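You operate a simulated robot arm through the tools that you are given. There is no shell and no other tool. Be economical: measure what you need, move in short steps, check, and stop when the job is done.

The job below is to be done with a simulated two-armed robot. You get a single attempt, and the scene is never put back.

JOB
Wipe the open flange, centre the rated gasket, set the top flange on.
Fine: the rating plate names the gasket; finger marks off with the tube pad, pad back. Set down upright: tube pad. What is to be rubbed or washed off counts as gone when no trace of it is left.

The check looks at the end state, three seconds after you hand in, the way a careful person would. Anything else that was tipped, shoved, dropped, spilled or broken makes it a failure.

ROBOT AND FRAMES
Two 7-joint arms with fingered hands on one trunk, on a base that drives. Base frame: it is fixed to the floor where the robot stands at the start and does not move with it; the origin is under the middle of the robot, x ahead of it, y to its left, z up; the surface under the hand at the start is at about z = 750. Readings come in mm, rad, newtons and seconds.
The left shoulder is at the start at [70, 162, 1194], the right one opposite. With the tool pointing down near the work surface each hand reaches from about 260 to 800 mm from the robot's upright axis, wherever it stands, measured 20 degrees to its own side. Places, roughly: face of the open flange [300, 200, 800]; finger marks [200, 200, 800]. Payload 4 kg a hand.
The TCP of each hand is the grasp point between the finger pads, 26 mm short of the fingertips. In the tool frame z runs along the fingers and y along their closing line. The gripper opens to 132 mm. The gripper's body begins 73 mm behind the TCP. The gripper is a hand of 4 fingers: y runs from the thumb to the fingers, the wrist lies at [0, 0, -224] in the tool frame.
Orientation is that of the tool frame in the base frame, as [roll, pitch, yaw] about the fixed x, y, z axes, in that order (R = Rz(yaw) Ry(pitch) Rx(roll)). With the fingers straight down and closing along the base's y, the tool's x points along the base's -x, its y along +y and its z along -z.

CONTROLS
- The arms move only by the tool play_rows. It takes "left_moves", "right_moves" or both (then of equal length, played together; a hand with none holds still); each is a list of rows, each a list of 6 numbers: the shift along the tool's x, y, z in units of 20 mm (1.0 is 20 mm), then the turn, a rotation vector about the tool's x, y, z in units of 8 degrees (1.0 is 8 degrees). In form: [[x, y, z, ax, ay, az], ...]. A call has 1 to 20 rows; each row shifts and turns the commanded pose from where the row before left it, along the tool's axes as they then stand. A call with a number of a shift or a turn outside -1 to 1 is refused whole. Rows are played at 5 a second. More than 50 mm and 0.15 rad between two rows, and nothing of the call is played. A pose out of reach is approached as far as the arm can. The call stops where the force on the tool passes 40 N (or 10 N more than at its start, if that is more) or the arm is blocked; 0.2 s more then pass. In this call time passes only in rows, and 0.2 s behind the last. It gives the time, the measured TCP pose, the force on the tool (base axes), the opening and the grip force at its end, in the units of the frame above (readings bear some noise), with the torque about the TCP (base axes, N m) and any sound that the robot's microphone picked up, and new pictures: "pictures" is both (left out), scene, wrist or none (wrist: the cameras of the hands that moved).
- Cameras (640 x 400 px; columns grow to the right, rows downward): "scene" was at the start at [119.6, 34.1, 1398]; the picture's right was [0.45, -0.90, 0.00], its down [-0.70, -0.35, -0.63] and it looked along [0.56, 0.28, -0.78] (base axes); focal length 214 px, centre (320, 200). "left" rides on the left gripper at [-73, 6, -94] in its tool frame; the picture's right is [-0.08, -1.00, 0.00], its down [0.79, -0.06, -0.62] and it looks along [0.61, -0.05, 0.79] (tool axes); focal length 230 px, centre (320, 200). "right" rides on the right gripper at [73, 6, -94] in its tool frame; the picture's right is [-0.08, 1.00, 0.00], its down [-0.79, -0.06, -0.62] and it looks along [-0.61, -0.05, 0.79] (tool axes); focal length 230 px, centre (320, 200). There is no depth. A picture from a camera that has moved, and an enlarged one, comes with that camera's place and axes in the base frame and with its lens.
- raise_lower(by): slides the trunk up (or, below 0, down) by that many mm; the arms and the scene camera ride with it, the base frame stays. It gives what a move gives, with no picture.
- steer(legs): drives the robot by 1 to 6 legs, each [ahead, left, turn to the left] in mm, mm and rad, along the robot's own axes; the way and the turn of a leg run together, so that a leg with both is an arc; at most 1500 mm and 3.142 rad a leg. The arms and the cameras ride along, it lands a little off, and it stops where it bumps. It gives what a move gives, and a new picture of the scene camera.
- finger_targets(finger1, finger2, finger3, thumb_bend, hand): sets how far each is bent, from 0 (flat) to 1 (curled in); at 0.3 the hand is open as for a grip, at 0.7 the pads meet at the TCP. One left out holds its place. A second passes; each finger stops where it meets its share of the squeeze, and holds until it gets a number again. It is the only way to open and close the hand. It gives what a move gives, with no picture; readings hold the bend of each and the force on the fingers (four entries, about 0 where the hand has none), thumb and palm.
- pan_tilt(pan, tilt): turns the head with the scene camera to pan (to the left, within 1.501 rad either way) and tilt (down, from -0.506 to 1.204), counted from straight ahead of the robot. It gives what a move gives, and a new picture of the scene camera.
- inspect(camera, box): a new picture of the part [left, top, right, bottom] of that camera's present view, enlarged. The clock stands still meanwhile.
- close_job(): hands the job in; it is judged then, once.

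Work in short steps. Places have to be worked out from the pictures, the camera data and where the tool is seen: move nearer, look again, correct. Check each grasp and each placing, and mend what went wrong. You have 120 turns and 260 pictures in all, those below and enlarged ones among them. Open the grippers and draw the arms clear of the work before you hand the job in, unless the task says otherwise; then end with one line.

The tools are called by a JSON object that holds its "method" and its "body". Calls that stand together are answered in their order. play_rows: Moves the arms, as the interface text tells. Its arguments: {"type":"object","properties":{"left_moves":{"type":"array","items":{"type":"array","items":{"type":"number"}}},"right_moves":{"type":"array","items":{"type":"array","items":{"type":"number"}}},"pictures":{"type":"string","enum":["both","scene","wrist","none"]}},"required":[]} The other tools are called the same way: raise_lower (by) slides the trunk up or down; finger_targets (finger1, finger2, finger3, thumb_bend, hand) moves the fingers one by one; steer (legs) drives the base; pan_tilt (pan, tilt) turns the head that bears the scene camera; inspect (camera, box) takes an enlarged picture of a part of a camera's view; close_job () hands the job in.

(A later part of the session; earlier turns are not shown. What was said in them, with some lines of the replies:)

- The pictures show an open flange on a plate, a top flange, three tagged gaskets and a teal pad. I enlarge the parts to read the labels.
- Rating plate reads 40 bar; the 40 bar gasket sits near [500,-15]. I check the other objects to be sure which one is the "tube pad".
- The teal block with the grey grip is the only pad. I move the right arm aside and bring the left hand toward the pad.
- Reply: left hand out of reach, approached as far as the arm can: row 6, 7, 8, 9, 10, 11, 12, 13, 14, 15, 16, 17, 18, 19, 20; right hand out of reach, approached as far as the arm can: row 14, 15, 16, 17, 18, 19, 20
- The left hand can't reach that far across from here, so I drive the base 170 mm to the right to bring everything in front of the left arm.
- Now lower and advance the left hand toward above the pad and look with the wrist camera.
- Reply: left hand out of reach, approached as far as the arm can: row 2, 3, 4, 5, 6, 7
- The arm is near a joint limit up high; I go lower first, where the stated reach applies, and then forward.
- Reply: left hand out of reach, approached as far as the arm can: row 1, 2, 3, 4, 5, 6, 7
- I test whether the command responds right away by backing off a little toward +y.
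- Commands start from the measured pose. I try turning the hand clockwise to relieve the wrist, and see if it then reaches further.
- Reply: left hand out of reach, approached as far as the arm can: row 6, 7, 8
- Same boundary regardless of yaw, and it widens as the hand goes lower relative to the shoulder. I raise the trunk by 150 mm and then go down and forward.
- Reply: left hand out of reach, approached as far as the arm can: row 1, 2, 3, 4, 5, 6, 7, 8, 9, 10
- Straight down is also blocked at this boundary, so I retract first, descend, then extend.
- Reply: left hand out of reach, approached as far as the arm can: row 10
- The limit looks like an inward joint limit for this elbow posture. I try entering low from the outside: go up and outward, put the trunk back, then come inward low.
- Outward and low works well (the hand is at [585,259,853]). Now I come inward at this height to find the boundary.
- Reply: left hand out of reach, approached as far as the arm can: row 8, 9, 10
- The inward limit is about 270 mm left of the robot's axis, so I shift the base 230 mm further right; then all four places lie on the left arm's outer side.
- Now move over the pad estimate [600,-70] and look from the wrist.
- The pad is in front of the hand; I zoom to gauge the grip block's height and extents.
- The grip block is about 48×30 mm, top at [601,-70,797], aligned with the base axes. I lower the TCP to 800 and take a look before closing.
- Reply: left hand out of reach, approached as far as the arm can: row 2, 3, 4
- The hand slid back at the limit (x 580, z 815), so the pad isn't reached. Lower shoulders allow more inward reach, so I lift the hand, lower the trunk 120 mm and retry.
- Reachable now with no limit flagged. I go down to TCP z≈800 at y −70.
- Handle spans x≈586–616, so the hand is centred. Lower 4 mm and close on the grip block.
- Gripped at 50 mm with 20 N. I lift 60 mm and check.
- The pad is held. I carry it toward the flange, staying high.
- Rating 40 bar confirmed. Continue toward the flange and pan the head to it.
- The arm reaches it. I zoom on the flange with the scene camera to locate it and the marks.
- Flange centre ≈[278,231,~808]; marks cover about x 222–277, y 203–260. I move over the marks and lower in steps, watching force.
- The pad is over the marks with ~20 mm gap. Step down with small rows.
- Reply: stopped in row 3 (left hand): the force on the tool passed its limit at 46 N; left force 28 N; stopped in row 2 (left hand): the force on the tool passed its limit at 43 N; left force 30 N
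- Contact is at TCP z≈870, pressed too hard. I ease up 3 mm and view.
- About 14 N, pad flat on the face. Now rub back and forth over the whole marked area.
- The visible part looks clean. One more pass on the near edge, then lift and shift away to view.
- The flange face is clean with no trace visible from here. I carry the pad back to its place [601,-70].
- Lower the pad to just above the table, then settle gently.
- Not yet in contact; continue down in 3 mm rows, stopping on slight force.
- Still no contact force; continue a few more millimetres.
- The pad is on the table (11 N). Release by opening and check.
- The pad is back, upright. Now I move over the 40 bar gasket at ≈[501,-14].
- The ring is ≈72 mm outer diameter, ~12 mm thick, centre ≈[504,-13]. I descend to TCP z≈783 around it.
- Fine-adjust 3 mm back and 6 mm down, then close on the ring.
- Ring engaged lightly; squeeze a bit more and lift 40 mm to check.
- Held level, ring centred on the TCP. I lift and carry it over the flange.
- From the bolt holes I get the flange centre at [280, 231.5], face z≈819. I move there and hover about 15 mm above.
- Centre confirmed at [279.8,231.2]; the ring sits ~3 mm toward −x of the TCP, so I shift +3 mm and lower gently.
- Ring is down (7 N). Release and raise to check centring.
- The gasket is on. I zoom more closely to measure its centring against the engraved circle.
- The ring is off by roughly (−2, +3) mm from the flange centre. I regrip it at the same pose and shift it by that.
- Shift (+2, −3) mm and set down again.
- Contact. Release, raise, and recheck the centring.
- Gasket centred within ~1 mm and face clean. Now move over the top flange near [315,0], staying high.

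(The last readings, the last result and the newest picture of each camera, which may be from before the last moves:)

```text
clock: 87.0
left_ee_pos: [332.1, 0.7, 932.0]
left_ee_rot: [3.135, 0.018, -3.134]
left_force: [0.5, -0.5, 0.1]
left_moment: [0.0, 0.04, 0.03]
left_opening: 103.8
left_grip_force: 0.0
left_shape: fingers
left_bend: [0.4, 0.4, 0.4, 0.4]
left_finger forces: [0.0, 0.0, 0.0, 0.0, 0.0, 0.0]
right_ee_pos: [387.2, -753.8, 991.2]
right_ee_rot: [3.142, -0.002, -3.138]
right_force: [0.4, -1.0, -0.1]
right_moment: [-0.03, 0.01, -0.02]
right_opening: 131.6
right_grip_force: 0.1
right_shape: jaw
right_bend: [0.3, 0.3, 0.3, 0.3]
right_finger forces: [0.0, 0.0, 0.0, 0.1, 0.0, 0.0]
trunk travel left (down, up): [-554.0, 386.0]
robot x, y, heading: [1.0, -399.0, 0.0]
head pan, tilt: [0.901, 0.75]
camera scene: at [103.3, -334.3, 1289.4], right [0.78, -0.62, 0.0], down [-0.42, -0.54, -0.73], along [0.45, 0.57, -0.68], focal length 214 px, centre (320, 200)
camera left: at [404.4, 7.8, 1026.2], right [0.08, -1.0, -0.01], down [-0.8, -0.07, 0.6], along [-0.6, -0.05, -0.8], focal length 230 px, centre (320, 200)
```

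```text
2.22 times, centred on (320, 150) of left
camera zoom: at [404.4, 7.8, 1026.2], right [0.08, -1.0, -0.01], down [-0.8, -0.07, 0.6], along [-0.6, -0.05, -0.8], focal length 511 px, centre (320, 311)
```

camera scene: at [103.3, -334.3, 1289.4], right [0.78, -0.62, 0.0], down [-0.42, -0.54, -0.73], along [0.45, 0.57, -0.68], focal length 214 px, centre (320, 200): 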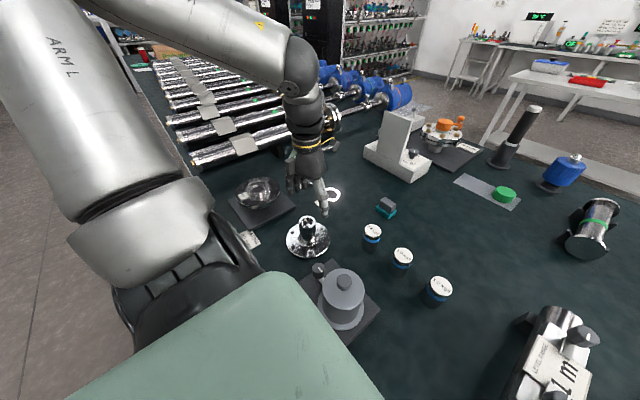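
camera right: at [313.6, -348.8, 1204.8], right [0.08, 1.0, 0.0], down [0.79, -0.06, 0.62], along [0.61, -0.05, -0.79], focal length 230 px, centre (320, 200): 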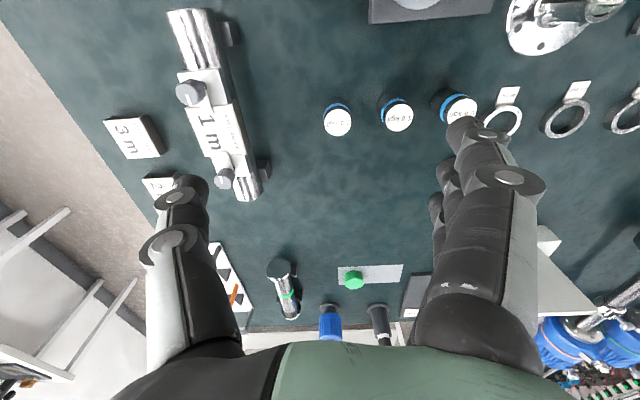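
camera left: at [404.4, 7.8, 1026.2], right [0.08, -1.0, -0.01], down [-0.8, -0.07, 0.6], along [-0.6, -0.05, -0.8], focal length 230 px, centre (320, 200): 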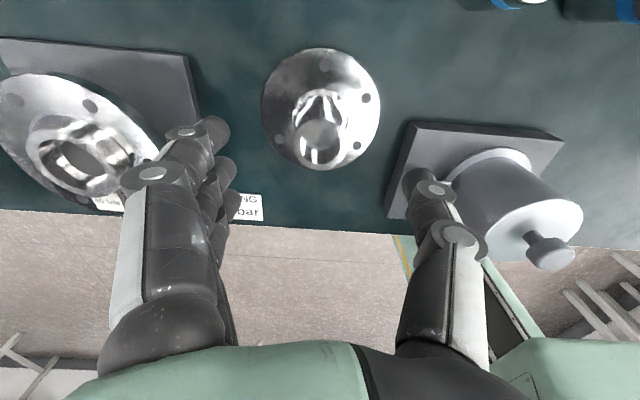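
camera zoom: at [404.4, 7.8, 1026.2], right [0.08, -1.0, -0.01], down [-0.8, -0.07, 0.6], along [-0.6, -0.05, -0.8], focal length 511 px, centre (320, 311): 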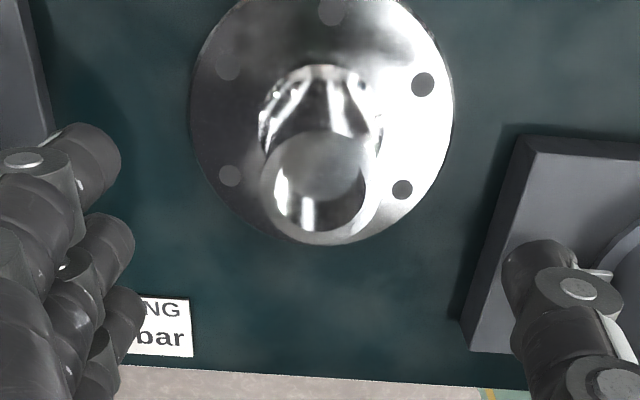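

Top flange: centre ≈[322.5,1], disc ~133 mm, neck ~47 mm diameter with rim at z≈828. I descend to straddle the neck, TCP z≈824.

{"method": "play_rows", "body": {"left_moves": [[0.45, 0, 0.5, 0, 0, 0], [0, 0, 1, 0, 0, 0], [0, 0, 1, 0, 0, 0], [0, 0, 1, 0, 0, 0], [0, 0, 1, 0, 0, 0], [0, 0, 0.9, 0, 0, 0]], "pictures": "wrist"}}

{"method": "inspect", "body": {"camera": "scene", "box": [260, 190, 360, 270]}}

```text
clock: 88.4
left_ee_pos: [325.9, 2.2, 821.2]
left_ee_rot: [3.137, 0.016, -3.136]
left_force: [0.4, 0.7, 0.6]
left_moment: [-0.01, 0.0, -0.01]
left_opening: 103.7
left_grip_force: 0.2
left_shape: fingers
left_bend: [0.4, 0.4, 0.4, 0.4]
left_finger forces: [0.0, 0.0, 0.0, 0.0, 0.1, 0.1]
right_ee_pos: [387.8, -753.5, 990.6]
right_ee_rot: [-3.14, 0.002, -3.138]
right_force: [0.0, 0.1, 0.7]
right_moment: [0.0, 0.01, -0.01]
right_opening: 132.0
right_grip_force: 0.0
right_shape: jaw
right_bend: [0.3, 0.3, 0.3, 0.3]
right_finger forces: [0.0, 0.1, 0.1, 0.0, 0.0, 0.0]
trunk travel left (down, up): [-554.0, 386.0]
robot x, y, heading: [-1.6, -396.1, 0.001]
head pan, tilt: [0.901, 0.75]
camera left: at [397.2, 9.3, 917.4], right [0.08, -1.0, 0.0], down [-0.8, -0.07, 0.6], along [-0.6, -0.05, -0.8], focal length 230 px, centre (320, 200)
```

left: 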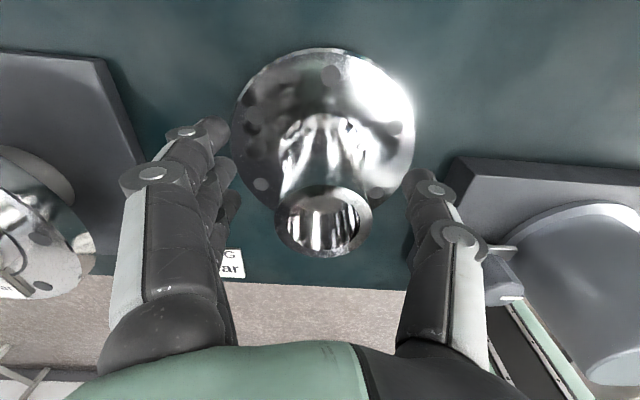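

```text
5.00 times, centred on (310, 230) of scene
camera zoom: at [103.3, -333.5, 1289.4], right [0.78, -0.62, 0.0], down [-0.42, -0.54, -0.73], along [0.45, 0.57, -0.68], focal length 1072 px, centre (370, 50)
```

zoom: 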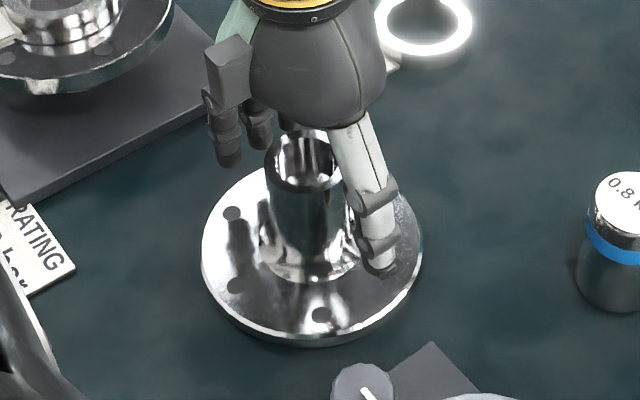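

Shift 4.5 mm back to centre on the neck, then close.

{"method": "play_rows", "body": {"left_moves": [[0.23, -0.05, 0, 0, 0, 0]], "pictures": "none"}}

{"method": "finger_targets", "body": {"hand": "left", "finger1": 0.75, "finger2": 0.75, "finger3": 0.75, "thumb_bend": 0.75}}

{"method": "inspect", "body": {"camera": "left", "box": [140, 40, 500, 280]}}

{"method": "inspect", "body": {"camera": "scene", "box": [260, 190, 360, 270]}}

```text
clock: 88.8
left_ee_pos: [320.7, 0.5, 822.8]
left_ee_rot: [3.135, 0.016, -3.135]
left_force: [0.4, 0.3, -0.4]
left_moment: [0.01, 0.02, 0.01]
left_opening: 103.7
left_grip_force: 0.0
left_shape: fingers
left_bend: [0.4, 0.4, 0.4, 0.4]
left_finger forces: [0.0, 0.1, 0.0, 0.0, 0.0, 0.0]
right_ee_pos: [386.8, -752.0, 990.6]
right_ee_rot: [-3.14, -0.001, -3.137]
right_force: [-0.1, -0.3, -0.1]
right_moment: [0.0, 0.0, -0.02]
right_opening: 131.8
right_grip_force: 0.1
right_shape: jaw
right_bend: [0.3, 0.3, 0.3, 0.3]
right_finger forces: [0.0, 0.0, 0.1, 0.0, 0.0, 0.0]
trunk travel left (down, up): [-554.0, 386.0]
robot x, y, heading: [1.9, -400.3, 0.001]
head pan, tilt: [0.901, 0.75]
```

```text
clock: 89.8
left_ee_pos: [320.8, 0.6, 823.1]
left_ee_rot: [3.137, 0.016, -3.137]
left_force: [0.0, -2.2, 0.1]
left_moment: [-0.03, 0.03, -0.02]
left_opening: 36.7
left_grip_force: 21.3
left_shape: fingers
left_bend: [0.66, 0.57, 0.64, 0.62]
left_finger forces: [6.1, 7.2, 6.7, 0.1, 23.0, 0.0]
right_ee_pos: [388.2, -752.7, 991.4]
right_ee_rot: [-3.139, 0.001, -3.138]
right_force: [0.1, -0.2, -0.4]
right_moment: [0.0, 0.01, -0.01]
right_opening: 131.7
right_grip_force: 0.1
right_shape: jaw
right_bend: [0.3, 0.3, 0.3, 0.3]
right_finger forces: [0.0, 0.0, 0.1, 0.0, 0.0, 0.0]
trunk travel left (down, up): [-554.0, 386.0]
robot x, y, heading: [-2.6, -399.0, 0.005]
head pan, tilt: [0.901, 0.75]
```

```text
1.67 times, centred on (320, 160) of left
camera zoom: at [392.3, 7.7, 917.2], right [0.08, -1.0, 0.0], down [-0.79, -0.07, 0.6], along [-0.6, -0.05, -0.8], focal length 384 px, centre (320, 267)
```

zoom: 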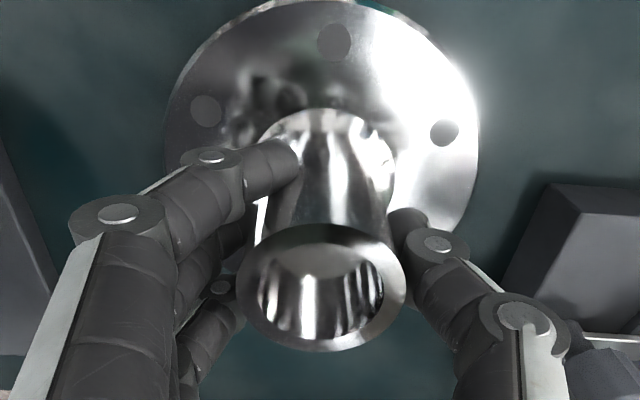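

```text
5.00 times, centred on (310, 230) of scene
camera zoom: at [103.4, -333.7, 1289.3], right [0.78, -0.62, 0.0], down [-0.42, -0.54, -0.73], along [0.45, 0.57, -0.68], focal length 1072 px, centre (370, 50)
```

zoom: 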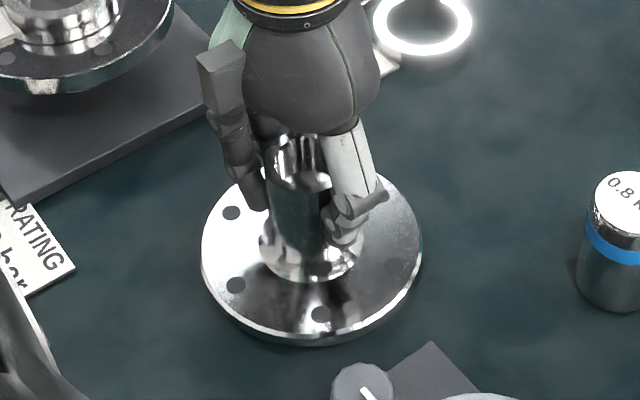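

Good wrap on the neck. I increase the squeeze and lift a little to test.

{"method": "finger_targets", "body": {"hand": "left", "finger1": 0.9, "finger2": 0.9, "finger3": 0.9, "thumb_bend": 0.9}}

{"method": "play_rows", "body": {"left_moves": [[0, 0, -0.25, 0, 0, 0], [0, 0, -0.25, 0, 0, 0], [0, 0, -0.25, 0, 0, 0]], "pictures": "wrist"}}

{"method": "inspect", "body": {"camera": "scene", "box": [260, 190, 360, 270]}}

```text
clock: 90.8
left_ee_pos: [321.1, 1.6, 822.4]
left_ee_rot: [3.135, 0.017, -3.136]
left_force: [-1.1, 0.9, 0.7]
left_moment: [0.33, 0.02, 0.01]
left_opening: 36.3
left_grip_force: 24.0
left_shape: fingers
left_bend: [0.66, 0.57, 0.64, 0.61]
left_finger forces: [8.4, 8.3, 8.8, 0.0, 23.3, 0.0]
right_ee_pos: [388.0, -751.6, 991.5]
right_ee_rot: [-3.14, 0.0, -3.139]
right_force: [-0.7, -0.4, -0.6]
right_moment: [0.01, 0.0, 0.01]
right_opening: 131.9
right_grip_force: 0.1
right_shape: jaw
right_bend: [0.3, 0.3, 0.3, 0.3]
right_finger forces: [0.1, 0.1, 0.0, 0.0, 0.0, 0.0]
trunk travel left (down, up): [-554.0, 386.0]
robot x, y, heading: [1.7, -397.4, 0.002]
head pan, tilt: [0.901, 0.75]
```

```text
clock: 91.6
left_ee_pos: [320.1, -0.1, 836.6]
left_ee_rot: [3.137, 0.018, -3.137]
left_force: [-0.5, -0.4, -12.8]
left_moment: [0.03, 0.01, -0.02]
left_opening: 36.4
left_grip_force: 25.3
left_shape: fingers
left_bend: [0.66, 0.57, 0.64, 0.61]
left_finger forces: [8.8, 8.1, 8.7, 0.1, 23.9, 0.0]
right_ee_pos: [387.4, -752.2, 990.7]
right_ee_rot: [-3.139, 0.001, -3.138]
right_force: [-0.9, 0.1, 0.2]
right_moment: [0.01, -0.02, -0.02]
right_opening: 131.6
right_grip_force: 0.0
right_shape: jaw
right_bend: [0.3, 0.3, 0.3, 0.3]
right_finger forces: [0.0, 0.0, 0.0, 0.1, 0.0, 0.0]
trunk travel left (down, up): [-554.0, 386.0]
robot x, y, heading: [0.9, -401.1, 0.0]
head pan, tilt: [0.901, 0.75]
camera left: at [392.2, 7.6, 932.3], right [0.08, -1.0, 0.0], down [-0.79, -0.07, 0.6], along [-0.6, -0.05, -0.8], focal length 230 px, centre (320, 200)
```

left: 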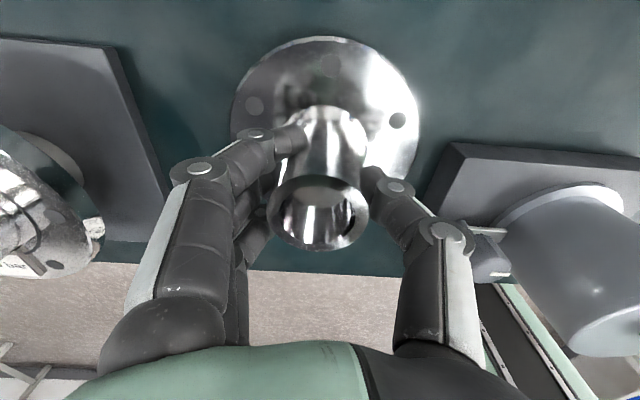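

```text
5.00 times, centred on (310, 230) of scene
camera zoom: at [103.7, -333.0, 1289.3], right [0.78, -0.62, 0.0], down [-0.42, -0.54, -0.73], along [0.45, 0.57, -0.68], focal length 1072 px, centre (370, 50)
```

zoom: 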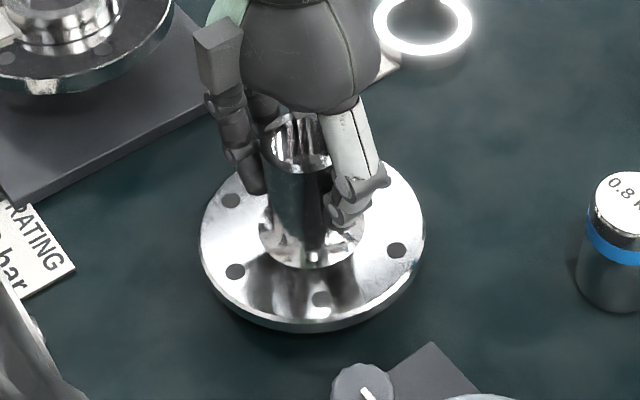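

Lifted level, 12.8 N. I raise it and carry it above the gasket, turning 30° on the way so the bolt holes line up with those of the open flange.

{"method": "play_rows", "body": {"left_moves": [[0, 0, -1, 0, 0, 0], [0, 0, -1, 0, 0, 0], [0, 0, -1, 0, 0, 0], [0, 0, -1, 0, 0, 0], [0, 0, -1, 0, 0, 0], [0, 0, -0.8, 0, 0, 0]], "pictures": "none"}}

{"method": "play_rows", "body": {"left_moves": [[0.17, 0.9, 0, 0, 0, 0], [0.17, 0.9, 0, 0, 0, 0], [0.17, 0.9, 0, 0, 0, 0], [0.17, 0.9, 0, 0, 0, 0], [0.17, 0.9, 0, 0, 0, 0], [0.17, 0.9, 0, 0, 0, 0], [0.17, 0.9, 0, 0, 0, 0], [0.17, 0.9, 0, 0, 0, 0], [0.17, 0.9, 0, 0, 0, 0]], "pictures": "both"}}

```text
clock: 93.0
left_ee_pos: [319.4, 1.1, 954.0]
left_ee_rot: [3.136, 0.015, -3.137]
left_force: [-0.7, -0.1, -12.7]
left_moment: [0.0, 0.05, 0.01]
left_opening: 36.4
left_grip_force: 25.3
left_shape: fingers
left_bend: [0.66, 0.57, 0.64, 0.61]
left_finger forces: [9.5, 8.2, 9.2, 0.0, 23.6, 0.0]
right_ee_pos: [386.6, -752.8, 991.5]
right_ee_rot: [3.141, 0.002, -3.138]
right_force: [0.7, -0.5, -0.6]
right_moment: [-0.01, -0.01, 0.01]
right_opening: 131.6
right_grip_force: 0.1
right_shape: jaw
right_bend: [0.3, 0.3, 0.3, 0.3]
right_finger forces: [0.0, 0.0, 0.0, 0.0, 0.0, 0.0]
trunk travel left (down, up): [-554.0, 386.0]
robot x, y, heading: [1.0, -400.1, 0.004]
head pan, tilt: [0.901, 0.75]
```

```text
clock: 95.0
left_ee_pos: [287.4, 162.3, 951.6]
left_ee_rot: [3.138, 0.018, -3.137]
left_force: [0.3, -0.7, -13.2]
left_moment: [0.05, 0.0, 0.02]
left_opening: 36.2
left_grip_force: 25.8
left_shape: fingers
left_bend: [0.66, 0.57, 0.64, 0.61]
left_finger forces: [9.9, 8.2, 9.2, 0.1, 23.2, 0.1]
right_ee_pos: [387.7, -752.3, 991.8]
right_ee_rot: [-3.14, -0.001, -3.139]
right_force: [-0.6, -0.5, -0.1]
right_moment: [0.02, 0.01, 0.02]
right_opening: 131.9
right_grip_force: 0.1
right_shape: jaw
right_bend: [0.3, 0.3, 0.3, 0.3]
right_finger forces: [0.1, 0.0, 0.0, 0.1, 0.0, 0.1]
trunk travel left (down, up): [-554.0, 386.0]
robot x, y, heading: [2.8, -394.9, 0.002]
head pan, tilt: [0.901, 0.75]
camera scene: at [103.6, -331.9, 1289.3], right [0.78, -0.62, 0.0], down [-0.42, -0.54, -0.73], along [0.45, 0.57, -0.68], focal length 214 px, centre (320, 200)
camera left: at [359.4, 169.5, 1047.3], right [0.08, -1.0, 0.0], down [-0.8, -0.07, 0.6], along [-0.6, -0.05, -0.8], focal length 230 px, centre (320, 200)
```

scene: 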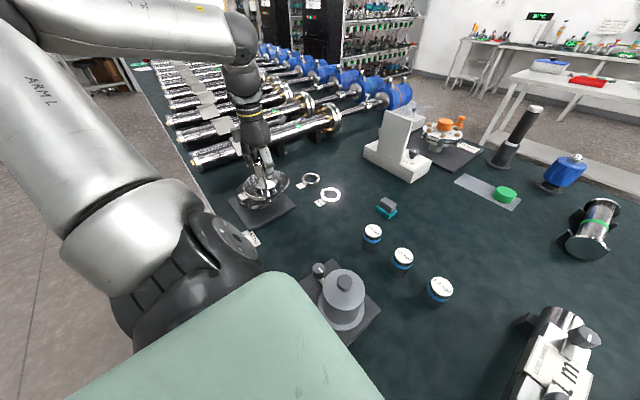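
left: 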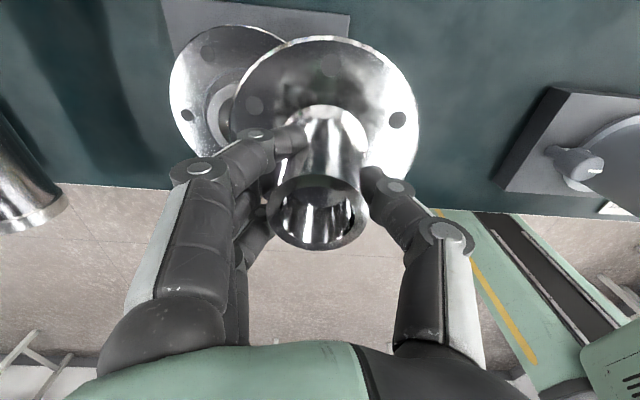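

Flange centre is offset (+1.9, 0) from the TCP. I move above the target and rotate 30°.

{"method": "play_rows", "body": {"left_moves": [[0.11, 0.84, 0, 0, 0, 0], [0.11, 0.84, 0, 0, 0, 0], [0.11, 0.84, 0, 0, 0, 0], [0.11, 0.85, 0, 0, 0, 0], [0, 0, 0, 0, 0, -0.625], [0, 0, 0, 0, 0, -0.625], [0, 0, 0, 0, 0, -0.625], [0, 0, 0, 0, 0, -0.625], [0, 0, 0, 0, 0, -0.625], [0, 0, 0, 0, 0, -0.625]], "pictures": "both"}}

{"method": "inspect", "body": {"camera": "scene", "box": [215, 140, 305, 220]}}

```text
clock: 97.2
left_ee_pos: [278.4, 229.9, 953.1]
left_ee_rot: [-3.136, 0.017, -2.612]
left_force: [0.4, 0.1, -13.0]
left_moment: [0.02, -0.02, 0.01]
left_opening: 36.0
left_grip_force: 25.0
left_shape: fingers
left_bend: [0.66, 0.57, 0.64, 0.61]
left_finger forces: [10.4, 8.2, 9.6, 0.0, 23.1, 0.1]
right_ee_pos: [387.5, -750.1, 991.6]
right_ee_rot: [-3.14, -0.001, -3.138]
right_force: [-0.4, -0.7, -0.1]
right_moment: [0.02, -0.02, 0.0]
right_opening: 131.8
right_grip_force: 0.0
right_shape: jaw
right_bend: [0.3, 0.3, 0.3, 0.3]
right_finger forces: [0.0, 0.1, 0.0, 0.0, 0.0, 0.0]
trunk travel left (down, up): [-554.0, 386.0]
robot x, y, heading: [2.5, -397.6, 0.006]
head pan, tilt: [0.901, 0.75]
camera scene: at [103.7, -332.3, 1289.3], right [0.78, -0.62, 0.0], down [-0.42, -0.54, -0.73], along [0.45, 0.57, -0.68], focal length 214 px, centre (320, 200)
camera left: at [337.4, 272.5, 1048.1], right [0.57, -0.82, 0.01], down [-0.66, -0.45, 0.6], along [-0.49, -0.35, -0.8], focal length 230 px, centre (320, 200)
```

scene: 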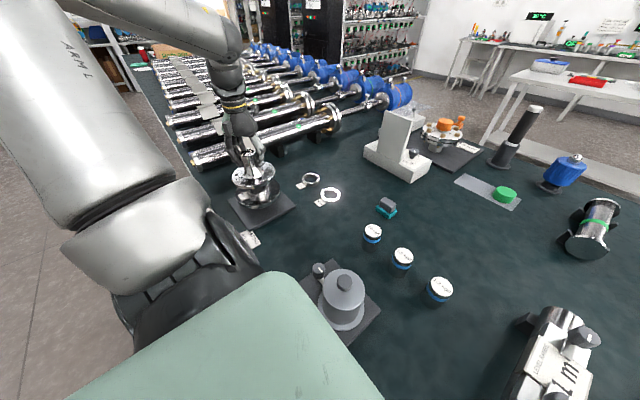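
left: 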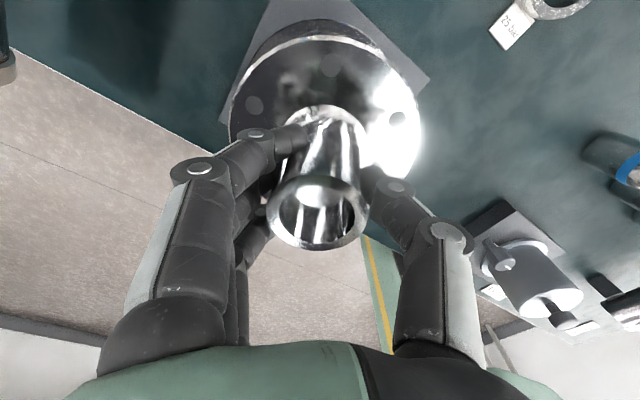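

```text
5.00 times, centred on (260, 180) of scene
camera zoom: at [103.7, -332.3, 1289.3], right [0.78, -0.62, 0.0], down [-0.42, -0.54, -0.73], along [0.45, 0.57, -0.68], focal length 1072 px, centre (620, 300)
```

zoom: 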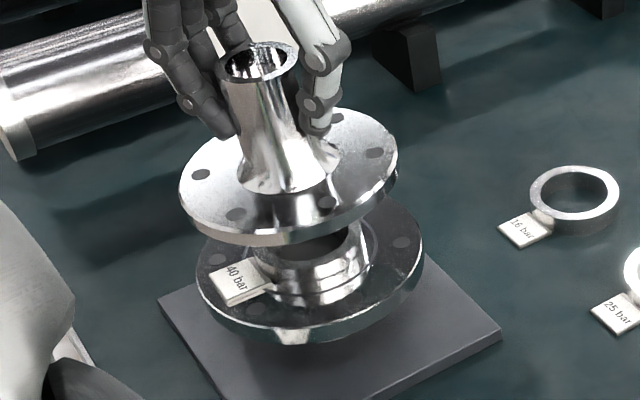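

Aligned above the gasket with holes matching in angle. Lower toward contact, expected near TCP z≈906.

{"method": "play_rows", "body": {"left_moves": [[0, 0, 0.7, 0, 0, 0], [0, 0, 0.7, 0, 0, 0], [0, 0, 0.4, 0, 0, 0]], "pictures": "none"}}

{"method": "inspect", "body": {"camera": "scene", "box": [215, 140, 305, 220]}}

```text
clock: 98.0
left_ee_pos: [279.8, 229.5, 917.0]
left_ee_rot: [-3.138, 0.017, -2.613]
left_force: [0.3, -0.5, -13.9]
left_moment: [0.0, 0.02, -0.06]
left_opening: 36.3
left_grip_force: 26.0
left_shape: fingers
left_bend: [0.66, 0.57, 0.64, 0.61]
left_finger forces: [10.5, 8.2, 9.7, 0.0, 23.1, 0.1]
right_ee_pos: [388.7, -750.7, 990.7]
right_ee_rot: [-3.139, 0.001, -3.138]
right_force: [-0.4, 0.3, 0.0]
right_moment: [0.03, 0.03, -0.02]
right_opening: 131.7
right_grip_force: 0.1
right_shape: jaw
right_bend: [0.3, 0.3, 0.3, 0.3]
right_finger forces: [0.0, 0.1, 0.1, 0.1, 0.1, 0.1]
trunk travel left (down, up): [-554.0, 386.0]
robot x, y, heading: [1.0, -401.8, -0.001]
head pan, tilt: [0.901, 0.75]
```

```text
5.00 times, centred on (260, 180) of scene
camera zoom: at [103.7, -332.2, 1289.3], right [0.78, -0.62, 0.0], down [-0.42, -0.54, -0.73], along [0.45, 0.57, -0.68], focal length 1072 px, centre (620, 300)
```

zoom: 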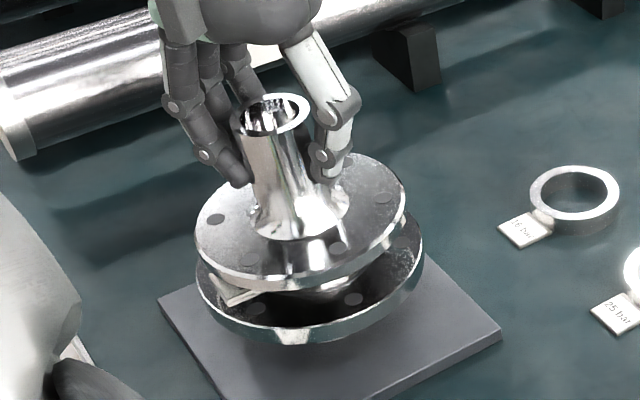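

Still hanging (−13.9 N). Continue in small steps until the force lifts.

{"method": "play_rows", "body": {"left_moves": [[0, 0, 0.2, 0, 0, 0], [0, 0, 0.15, 0, 0, 0]], "pictures": "none"}}

{"method": "play_rows", "body": {"left_moves": [[0, 0, 0.12, 0, 0, 0]], "pictures": "none"}}

```text
clock: 98.6
left_ee_pos: [279.2, 230.0, 909.2]
left_ee_rot: [-3.138, 0.018, -2.611]
left_force: [1.1, 0.3, -12.8]
left_moment: [0.05, 0.02, -0.03]
left_opening: 36.1
left_grip_force: 25.8
left_shape: fingers
left_bend: [0.66, 0.57, 0.64, 0.61]
left_finger forces: [10.7, 8.4, 9.6, 0.0, 23.1, 0.1]
right_ee_pos: [387.5, -752.9, 991.9]
right_ee_rot: [-3.139, -0.001, -3.138]
right_force: [-0.4, 0.5, 0.2]
right_moment: [0.05, 0.04, -0.02]
right_opening: 132.0
right_grip_force: 0.0
right_shape: jaw
right_bend: [0.3, 0.3, 0.3, 0.3]
right_finger forces: [0.1, 0.0, 0.0, 0.0, 0.1, 0.1]
trunk travel left (down, up): [-554.0, 386.0]
robot x, y, heading: [-2.2, -398.4, 0.005]
head pan, tilt: [0.901, 0.75]
```

```text
clock: 99.0
left_ee_pos: [279.9, 228.7, 907.6]
left_ee_rot: [-3.138, 0.019, -2.613]
left_force: [1.5, -0.4, -5.8]
left_moment: [0.15, 0.12, 0.0]
left_opening: 36.1
left_grip_force: 26.3
left_shape: fingers
left_bend: [0.66, 0.57, 0.65, 0.61]
left_finger forces: [10.5, 8.0, 9.9, 0.0, 24.4, 0.0]
right_ee_pos: [388.2, -752.7, 991.0]
right_ee_rot: [-3.14, 0.001, -3.138]
right_force: [1.3, 0.2, -0.1]
right_moment: [0.01, 0.0, 0.02]
right_opening: 132.0
right_grip_force: 0.2
right_shape: jaw
right_bend: [0.3, 0.3, 0.3, 0.3]
right_finger forces: [0.1, 0.0, 0.0, 0.0, 0.1, 0.0]
trunk travel left (down, up): [-554.0, 386.0]
robot x, y, heading: [2.8, -394.4, -0.003]
head pan, tilt: [0.901, 0.75]
```

First contact (−5.8 N). One more small step, then view.

{"method": "play_rows", "body": {"left_moves": [[0, 0, 0.06, 0, 0, 0]], "pictures": "none"}}

{"method": "inspect", "body": {"camera": "scene", "box": [225, 150, 295, 210]}}

```text
clock: 99.4
left_ee_pos: [279.5, 229.0, 908.3]
left_ee_rot: [-3.139, 0.02, -2.612]
left_force: [1.7, -1.0, -2.3]
left_moment: [0.29, 0.13, -0.01]
left_opening: 36.0
left_grip_force: 26.7
left_shape: fingers
left_bend: [0.67, 0.58, 0.66, 0.61]
left_finger forces: [10.5, 8.3, 9.8, 0.0, 25.3, 0.0]
right_ee_pos: [388.0, -752.6, 991.8]
right_ee_rot: [-3.141, 0.0, -3.139]
right_force: [-0.5, 0.4, 0.4]
right_moment: [0.03, 0.0, -0.02]
right_opening: 131.9
right_grip_force: 0.0
right_shape: jaw
right_bend: [0.3, 0.3, 0.3, 0.3]
right_finger forces: [0.0, 0.0, 0.1, 0.0, 0.1, 0.0]
trunk travel left (down, up): [-554.0, 386.0]
robot x, y, heading: [2.6, -399.2, 0.0]
head pan, tilt: [0.901, 0.75]
```

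```text
6.67 times, centred on (260, 180) of scene
camera zoom: at [103.4, -334.1, 1289.5], right [0.78, -0.62, 0.0], down [-0.42, -0.54, -0.73], along [0.45, 0.57, -0.68], focal length 1430 px, centre (720, 333)
```

zoom: 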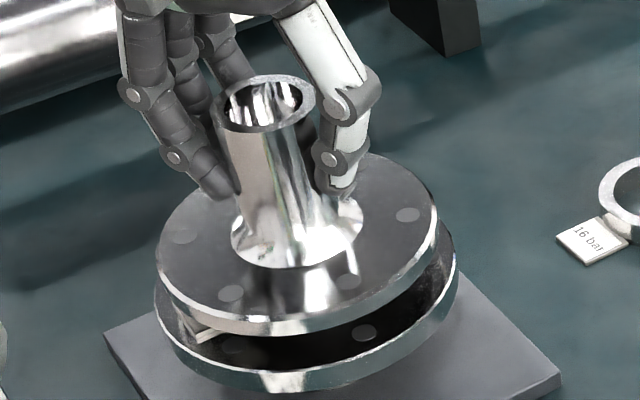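

Sits on the gasket. A last 1 mm down, then release.

{"method": "play_rows", "body": {"left_moves": [[0, 0, 0.08, 0, 0, 0]], "pictures": "none"}}

{"method": "finger_targets", "body": {"hand": "left", "finger1": 0.55, "finger2": 0.5, "finger3": 0.55, "thumb_bend": 0.52}}

{"method": "finger_targets", "body": {"hand": "left", "finger1": 0.35, "finger2": 0.35, "finger3": 0.35, "thumb_bend": 0.35}}

{"method": "play_rows", "body": {"left_moves": [[0, 0, -1, 0, 0, 0], [0, 0, -1, 0, 0, 0], [0, 0, -1, 0, 0, 0], [0, 0, -1, 0, 0, 0], [0, 0, -1, 0, 0, 0]], "pictures": "wrist"}}

{"method": "inspect", "body": {"camera": "scene", "box": [225, 150, 295, 210]}}

```text
clock: 99.8
left_ee_pos: [279.4, 228.5, 907.8]
left_ee_rot: [-3.141, 0.022, -2.612]
left_force: [3.1, 0.2, 4.6]
left_moment: [0.31, 0.14, -0.03]
left_opening: 36.1
left_grip_force: 27.9
left_shape: fingers
left_bend: [0.68, 0.59, 0.66, 0.61]
left_finger forces: [11.1, 8.7, 9.8, 0.0, 26.0, 0.0]
right_ee_pos: [386.5, -752.6, 989.8]
right_ee_rot: [3.141, 0.001, -3.14]
right_force: [-0.5, 0.0, -0.1]
right_moment: [0.01, -0.02, -0.02]
right_opening: 131.7
right_grip_force: 0.0
right_shape: jaw
right_bend: [0.3, 0.3, 0.3, 0.3]
right_finger forces: [0.0, 0.1, 0.0, 0.0, 0.0, 0.0]
trunk travel left (down, up): [-554.0, 386.0]
robot x, y, heading: [1.9, -397.0, -0.0]
head pan, tilt: [0.901, 0.75]
```

```text
clock: 100.8
left_ee_pos: [278.7, 227.6, 905.8]
left_ee_rot: [-3.139, 0.018, -2.612]
left_force: [0.2, -0.5, 0.6]
left_moment: [0.01, 0.03, 0.03]
left_opening: 58.2
left_grip_force: 0.0
left_shape: fingers
left_bend: [0.55, 0.5, 0.55, 0.52]
left_finger forces: [0.0, 0.0, 0.0, 0.1, 0.0, 0.0]
right_ee_pos: [386.6, -753.0, 991.5]
right_ee_rot: [-3.141, 0.0, -3.138]
right_force: [-0.1, -0.1, -0.2]
right_moment: [-0.02, -0.01, -0.01]
right_opening: 131.8
right_grip_force: 0.0
right_shape: jaw
right_bend: [0.3, 0.3, 0.3, 0.3]
right_finger forces: [0.0, 0.0, 0.0, 0.0, 0.1, 0.1]
trunk travel left (down, up): [-554.0, 386.0]
robot x, y, heading: [-2.6, -400.0, -0.001]
head pan, tilt: [0.901, 0.75]
```

```text
clock: 101.8
left_ee_pos: [278.4, 228.5, 905.4]
left_ee_rot: [-3.137, 0.018, -2.613]
left_force: [-0.3, 0.6, -0.7]
left_moment: [0.03, -0.04, 0.03]
left_opening: 119.4
left_grip_force: 0.1
left_shape: fingers
left_bend: [0.35, 0.35, 0.35, 0.35]
left_finger forces: [0.0, 0.0, 0.0, 0.1, 0.0, 0.1]
right_ee_pos: [387.7, -753.0, 991.3]
right_ee_rot: [-3.139, 0.001, -3.138]
right_force: [0.2, -0.7, -0.1]
right_moment: [-0.02, 0.01, -0.02]
right_opening: 131.8
right_grip_force: 0.0
right_shape: jaw
right_bend: [0.3, 0.3, 0.3, 0.3]
right_finger forces: [0.0, 0.0, 0.0, 0.1, 0.0, 0.0]
trunk travel left (down, up): [-554.0, 386.0]
robot x, y, heading: [1.1, -398.0, 0.005]
head pan, tilt: [0.901, 0.75]
```

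```text
clock: 103.0
left_ee_pos: [277.7, 227.0, 1006.5]
left_ee_rot: [-3.139, 0.019, -2.614]
left_force: [-0.7, 0.1, 0.5]
left_moment: [0.01, 0.04, -0.02]
left_opening: 119.8
left_grip_force: 0.1
left_shape: fingers
left_bend: [0.35, 0.35, 0.35, 0.35]
left_finger forces: [0.0, 0.0, 0.1, 0.1, 0.0, 0.0]
right_ee_pos: [387.4, -751.1, 990.3]
right_ee_rot: [3.141, 0.001, -3.137]
right_force: [-1.0, -0.4, -0.4]
right_moment: [0.02, 0.0, 0.0]
right_opening: 131.7
right_grip_force: 0.0
right_shape: jaw
right_bend: [0.3, 0.3, 0.3, 0.3]
right_finger forces: [0.0, 0.1, 0.0, 0.0, 0.0, 0.1]
trunk travel left (down, up): [-554.0, 386.0]
robot x, y, heading: [-0.9, -400.2, -0.0]
head pan, tilt: [0.901, 0.75]
camera left: at [335.8, 269.9, 1101.3], right [0.57, -0.82, 0.0], down [-0.66, -0.45, 0.6], along [-0.49, -0.35, -0.8], focal length 230 px, centre (320, 200)
```

left: 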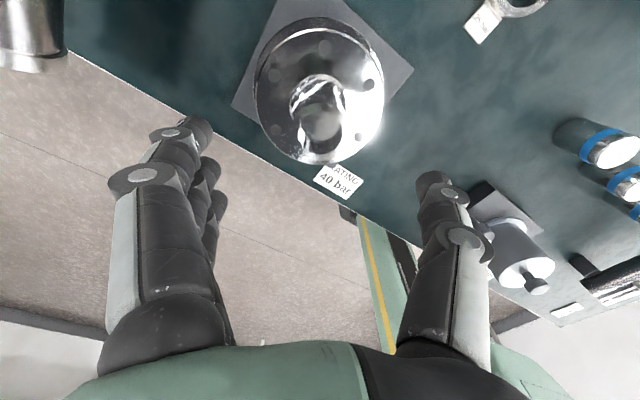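

```text
6.67 times, centred on (260, 180) of scene
camera zoom: at [102.8, -334.3, 1289.5], right [0.78, -0.62, 0.0], down [-0.42, -0.54, -0.73], along [0.45, 0.57, -0.68], focal length 1430 px, centre (720, 333)
```

zoom: 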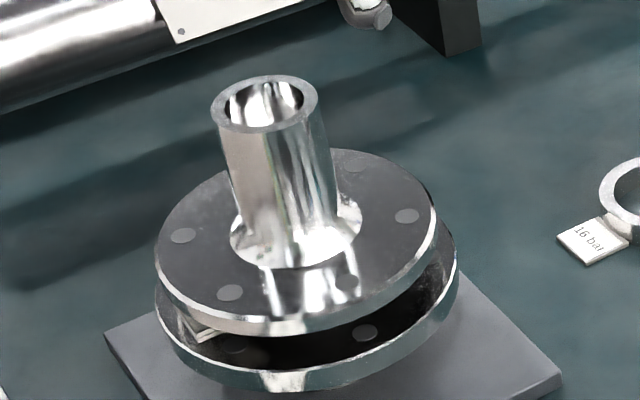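

The top flange stands on the gasket. I check concentricity with a zoom from the wrist.

{"method": "inspect", "body": {"camera": "left", "box": [230, 0, 430, 180]}}

```text
2.22 times, centred on (330, 90) of left
camera zoom: at [335.8, 269.9, 1101.3], right [0.57, -0.82, 0.0], down [-0.66, -0.45, 0.6], along [-0.49, -0.35, -0.8], focal length 511 px, centre (298, 444)
```

zoom: 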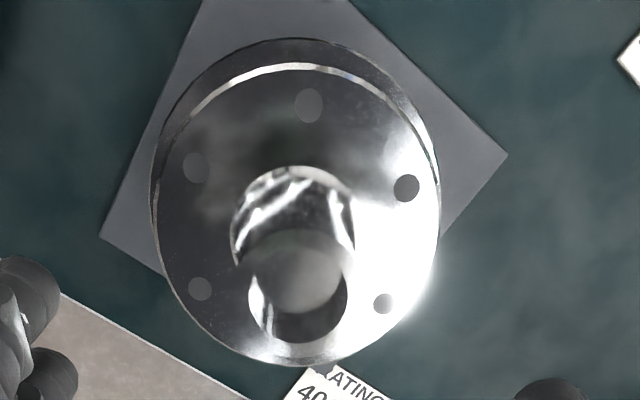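

Top flange centre ≈[281,229], within ~2 mm, holes aligned. Draw the arm clear and take a final look.

{"method": "play_rows", "body": {"left_moves": [[0, 0, -1, 0, 0, 0], [0, 0, -1, 0, 0, 0], [-1, 0, -0.5, 0, 0, 0], [-1, 0, 0, 0, 0, 0], [-1, 0, 0, 0, 0, 0], [-1, 0, 0, 0, 0, 0], [-1, 0, 0, 0, 0, 0], [-1, 0, 0, 0, 0, 0]], "pictures": "both"}}

{"method": "inspect", "body": {"camera": "scene", "box": [200, 140, 460, 310]}}

```text
clock: 104.8
left_ee_pos: [380.7, 289.9, 1056.6]
left_ee_rot: [-3.138, 0.018, -2.612]
left_force: [0.8, -0.5, 0.0]
left_moment: [-0.02, 0.01, -0.02]
left_opening: 120.0
left_grip_force: 0.1
left_shape: fingers
left_bend: [0.35, 0.35, 0.35, 0.35]
left_finger forces: [0.1, 0.0, 0.0, 0.0, 0.1, 0.1]
right_ee_pos: [388.0, -752.5, 991.1]
right_ee_rot: [-3.139, 0.001, -3.138]
right_force: [-0.1, 0.1, -0.3]
right_moment: [0.0, -0.02, 0.02]
right_opening: 131.5
right_grip_force: 0.0
right_shape: jaw
right_bend: [0.3, 0.3, 0.3, 0.3]
right_finger forces: [0.0, 0.0, 0.0, 0.0, 0.0, 0.0]
trunk travel left (down, up): [-554.0, 386.0]
robot x, y, heading: [1.5, -398.9, 0.007]
head pan, tilt: [0.901, 0.75]
camera scene: at [104.2, -333.6, 1289.3], right [0.78, -0.62, 0.0], down [-0.42, -0.54, -0.73], along [0.45, 0.57, -0.68], focal length 214 px, centre (320, 200)
camera left: at [439.2, 332.0, 1152.6], right [0.57, -0.82, 0.0], down [-0.66, -0.45, 0.6], along [-0.49, -0.35, -0.8], focal length 230 px, centre (320, 200)
```

scene: 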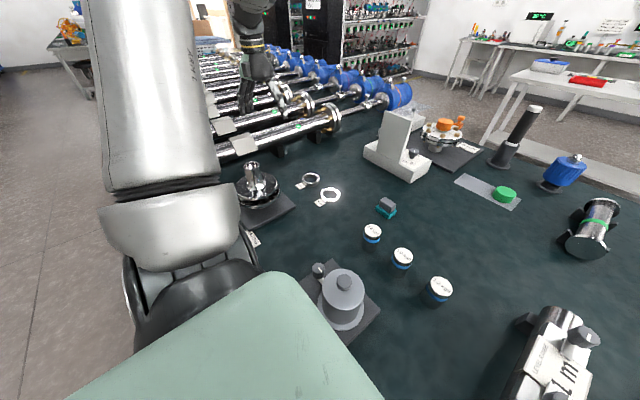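
left: 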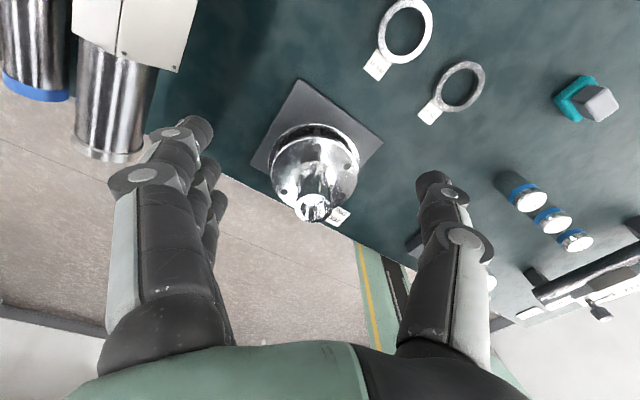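

```text
2.35 times, centred on (330, 225) of scene
camera zoom: at [104.2, -333.6, 1289.3], right [0.78, -0.62, 0.0], down [-0.42, -0.54, -0.73], along [0.45, 0.57, -0.68], focal length 505 px, centre (296, 141)
```

zoom: 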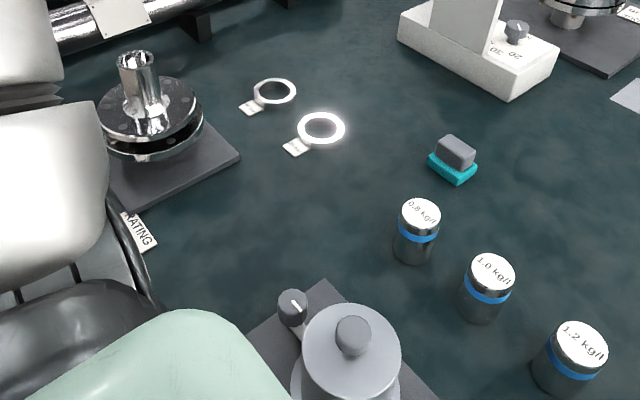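

The stack stands centred, the pad is back upright, the hands are open and clear, and nothing else has moved. I hand in.

{"method": "close_job", "body": {}}

```text
The job is handed in.
```

The finger marks are wiped off the open flange, the 40 bar gasket named on the rating plate is centred to about 1 mm, and the top flange sits on it to within about 2 mm. The tube pad is back upright in its place.
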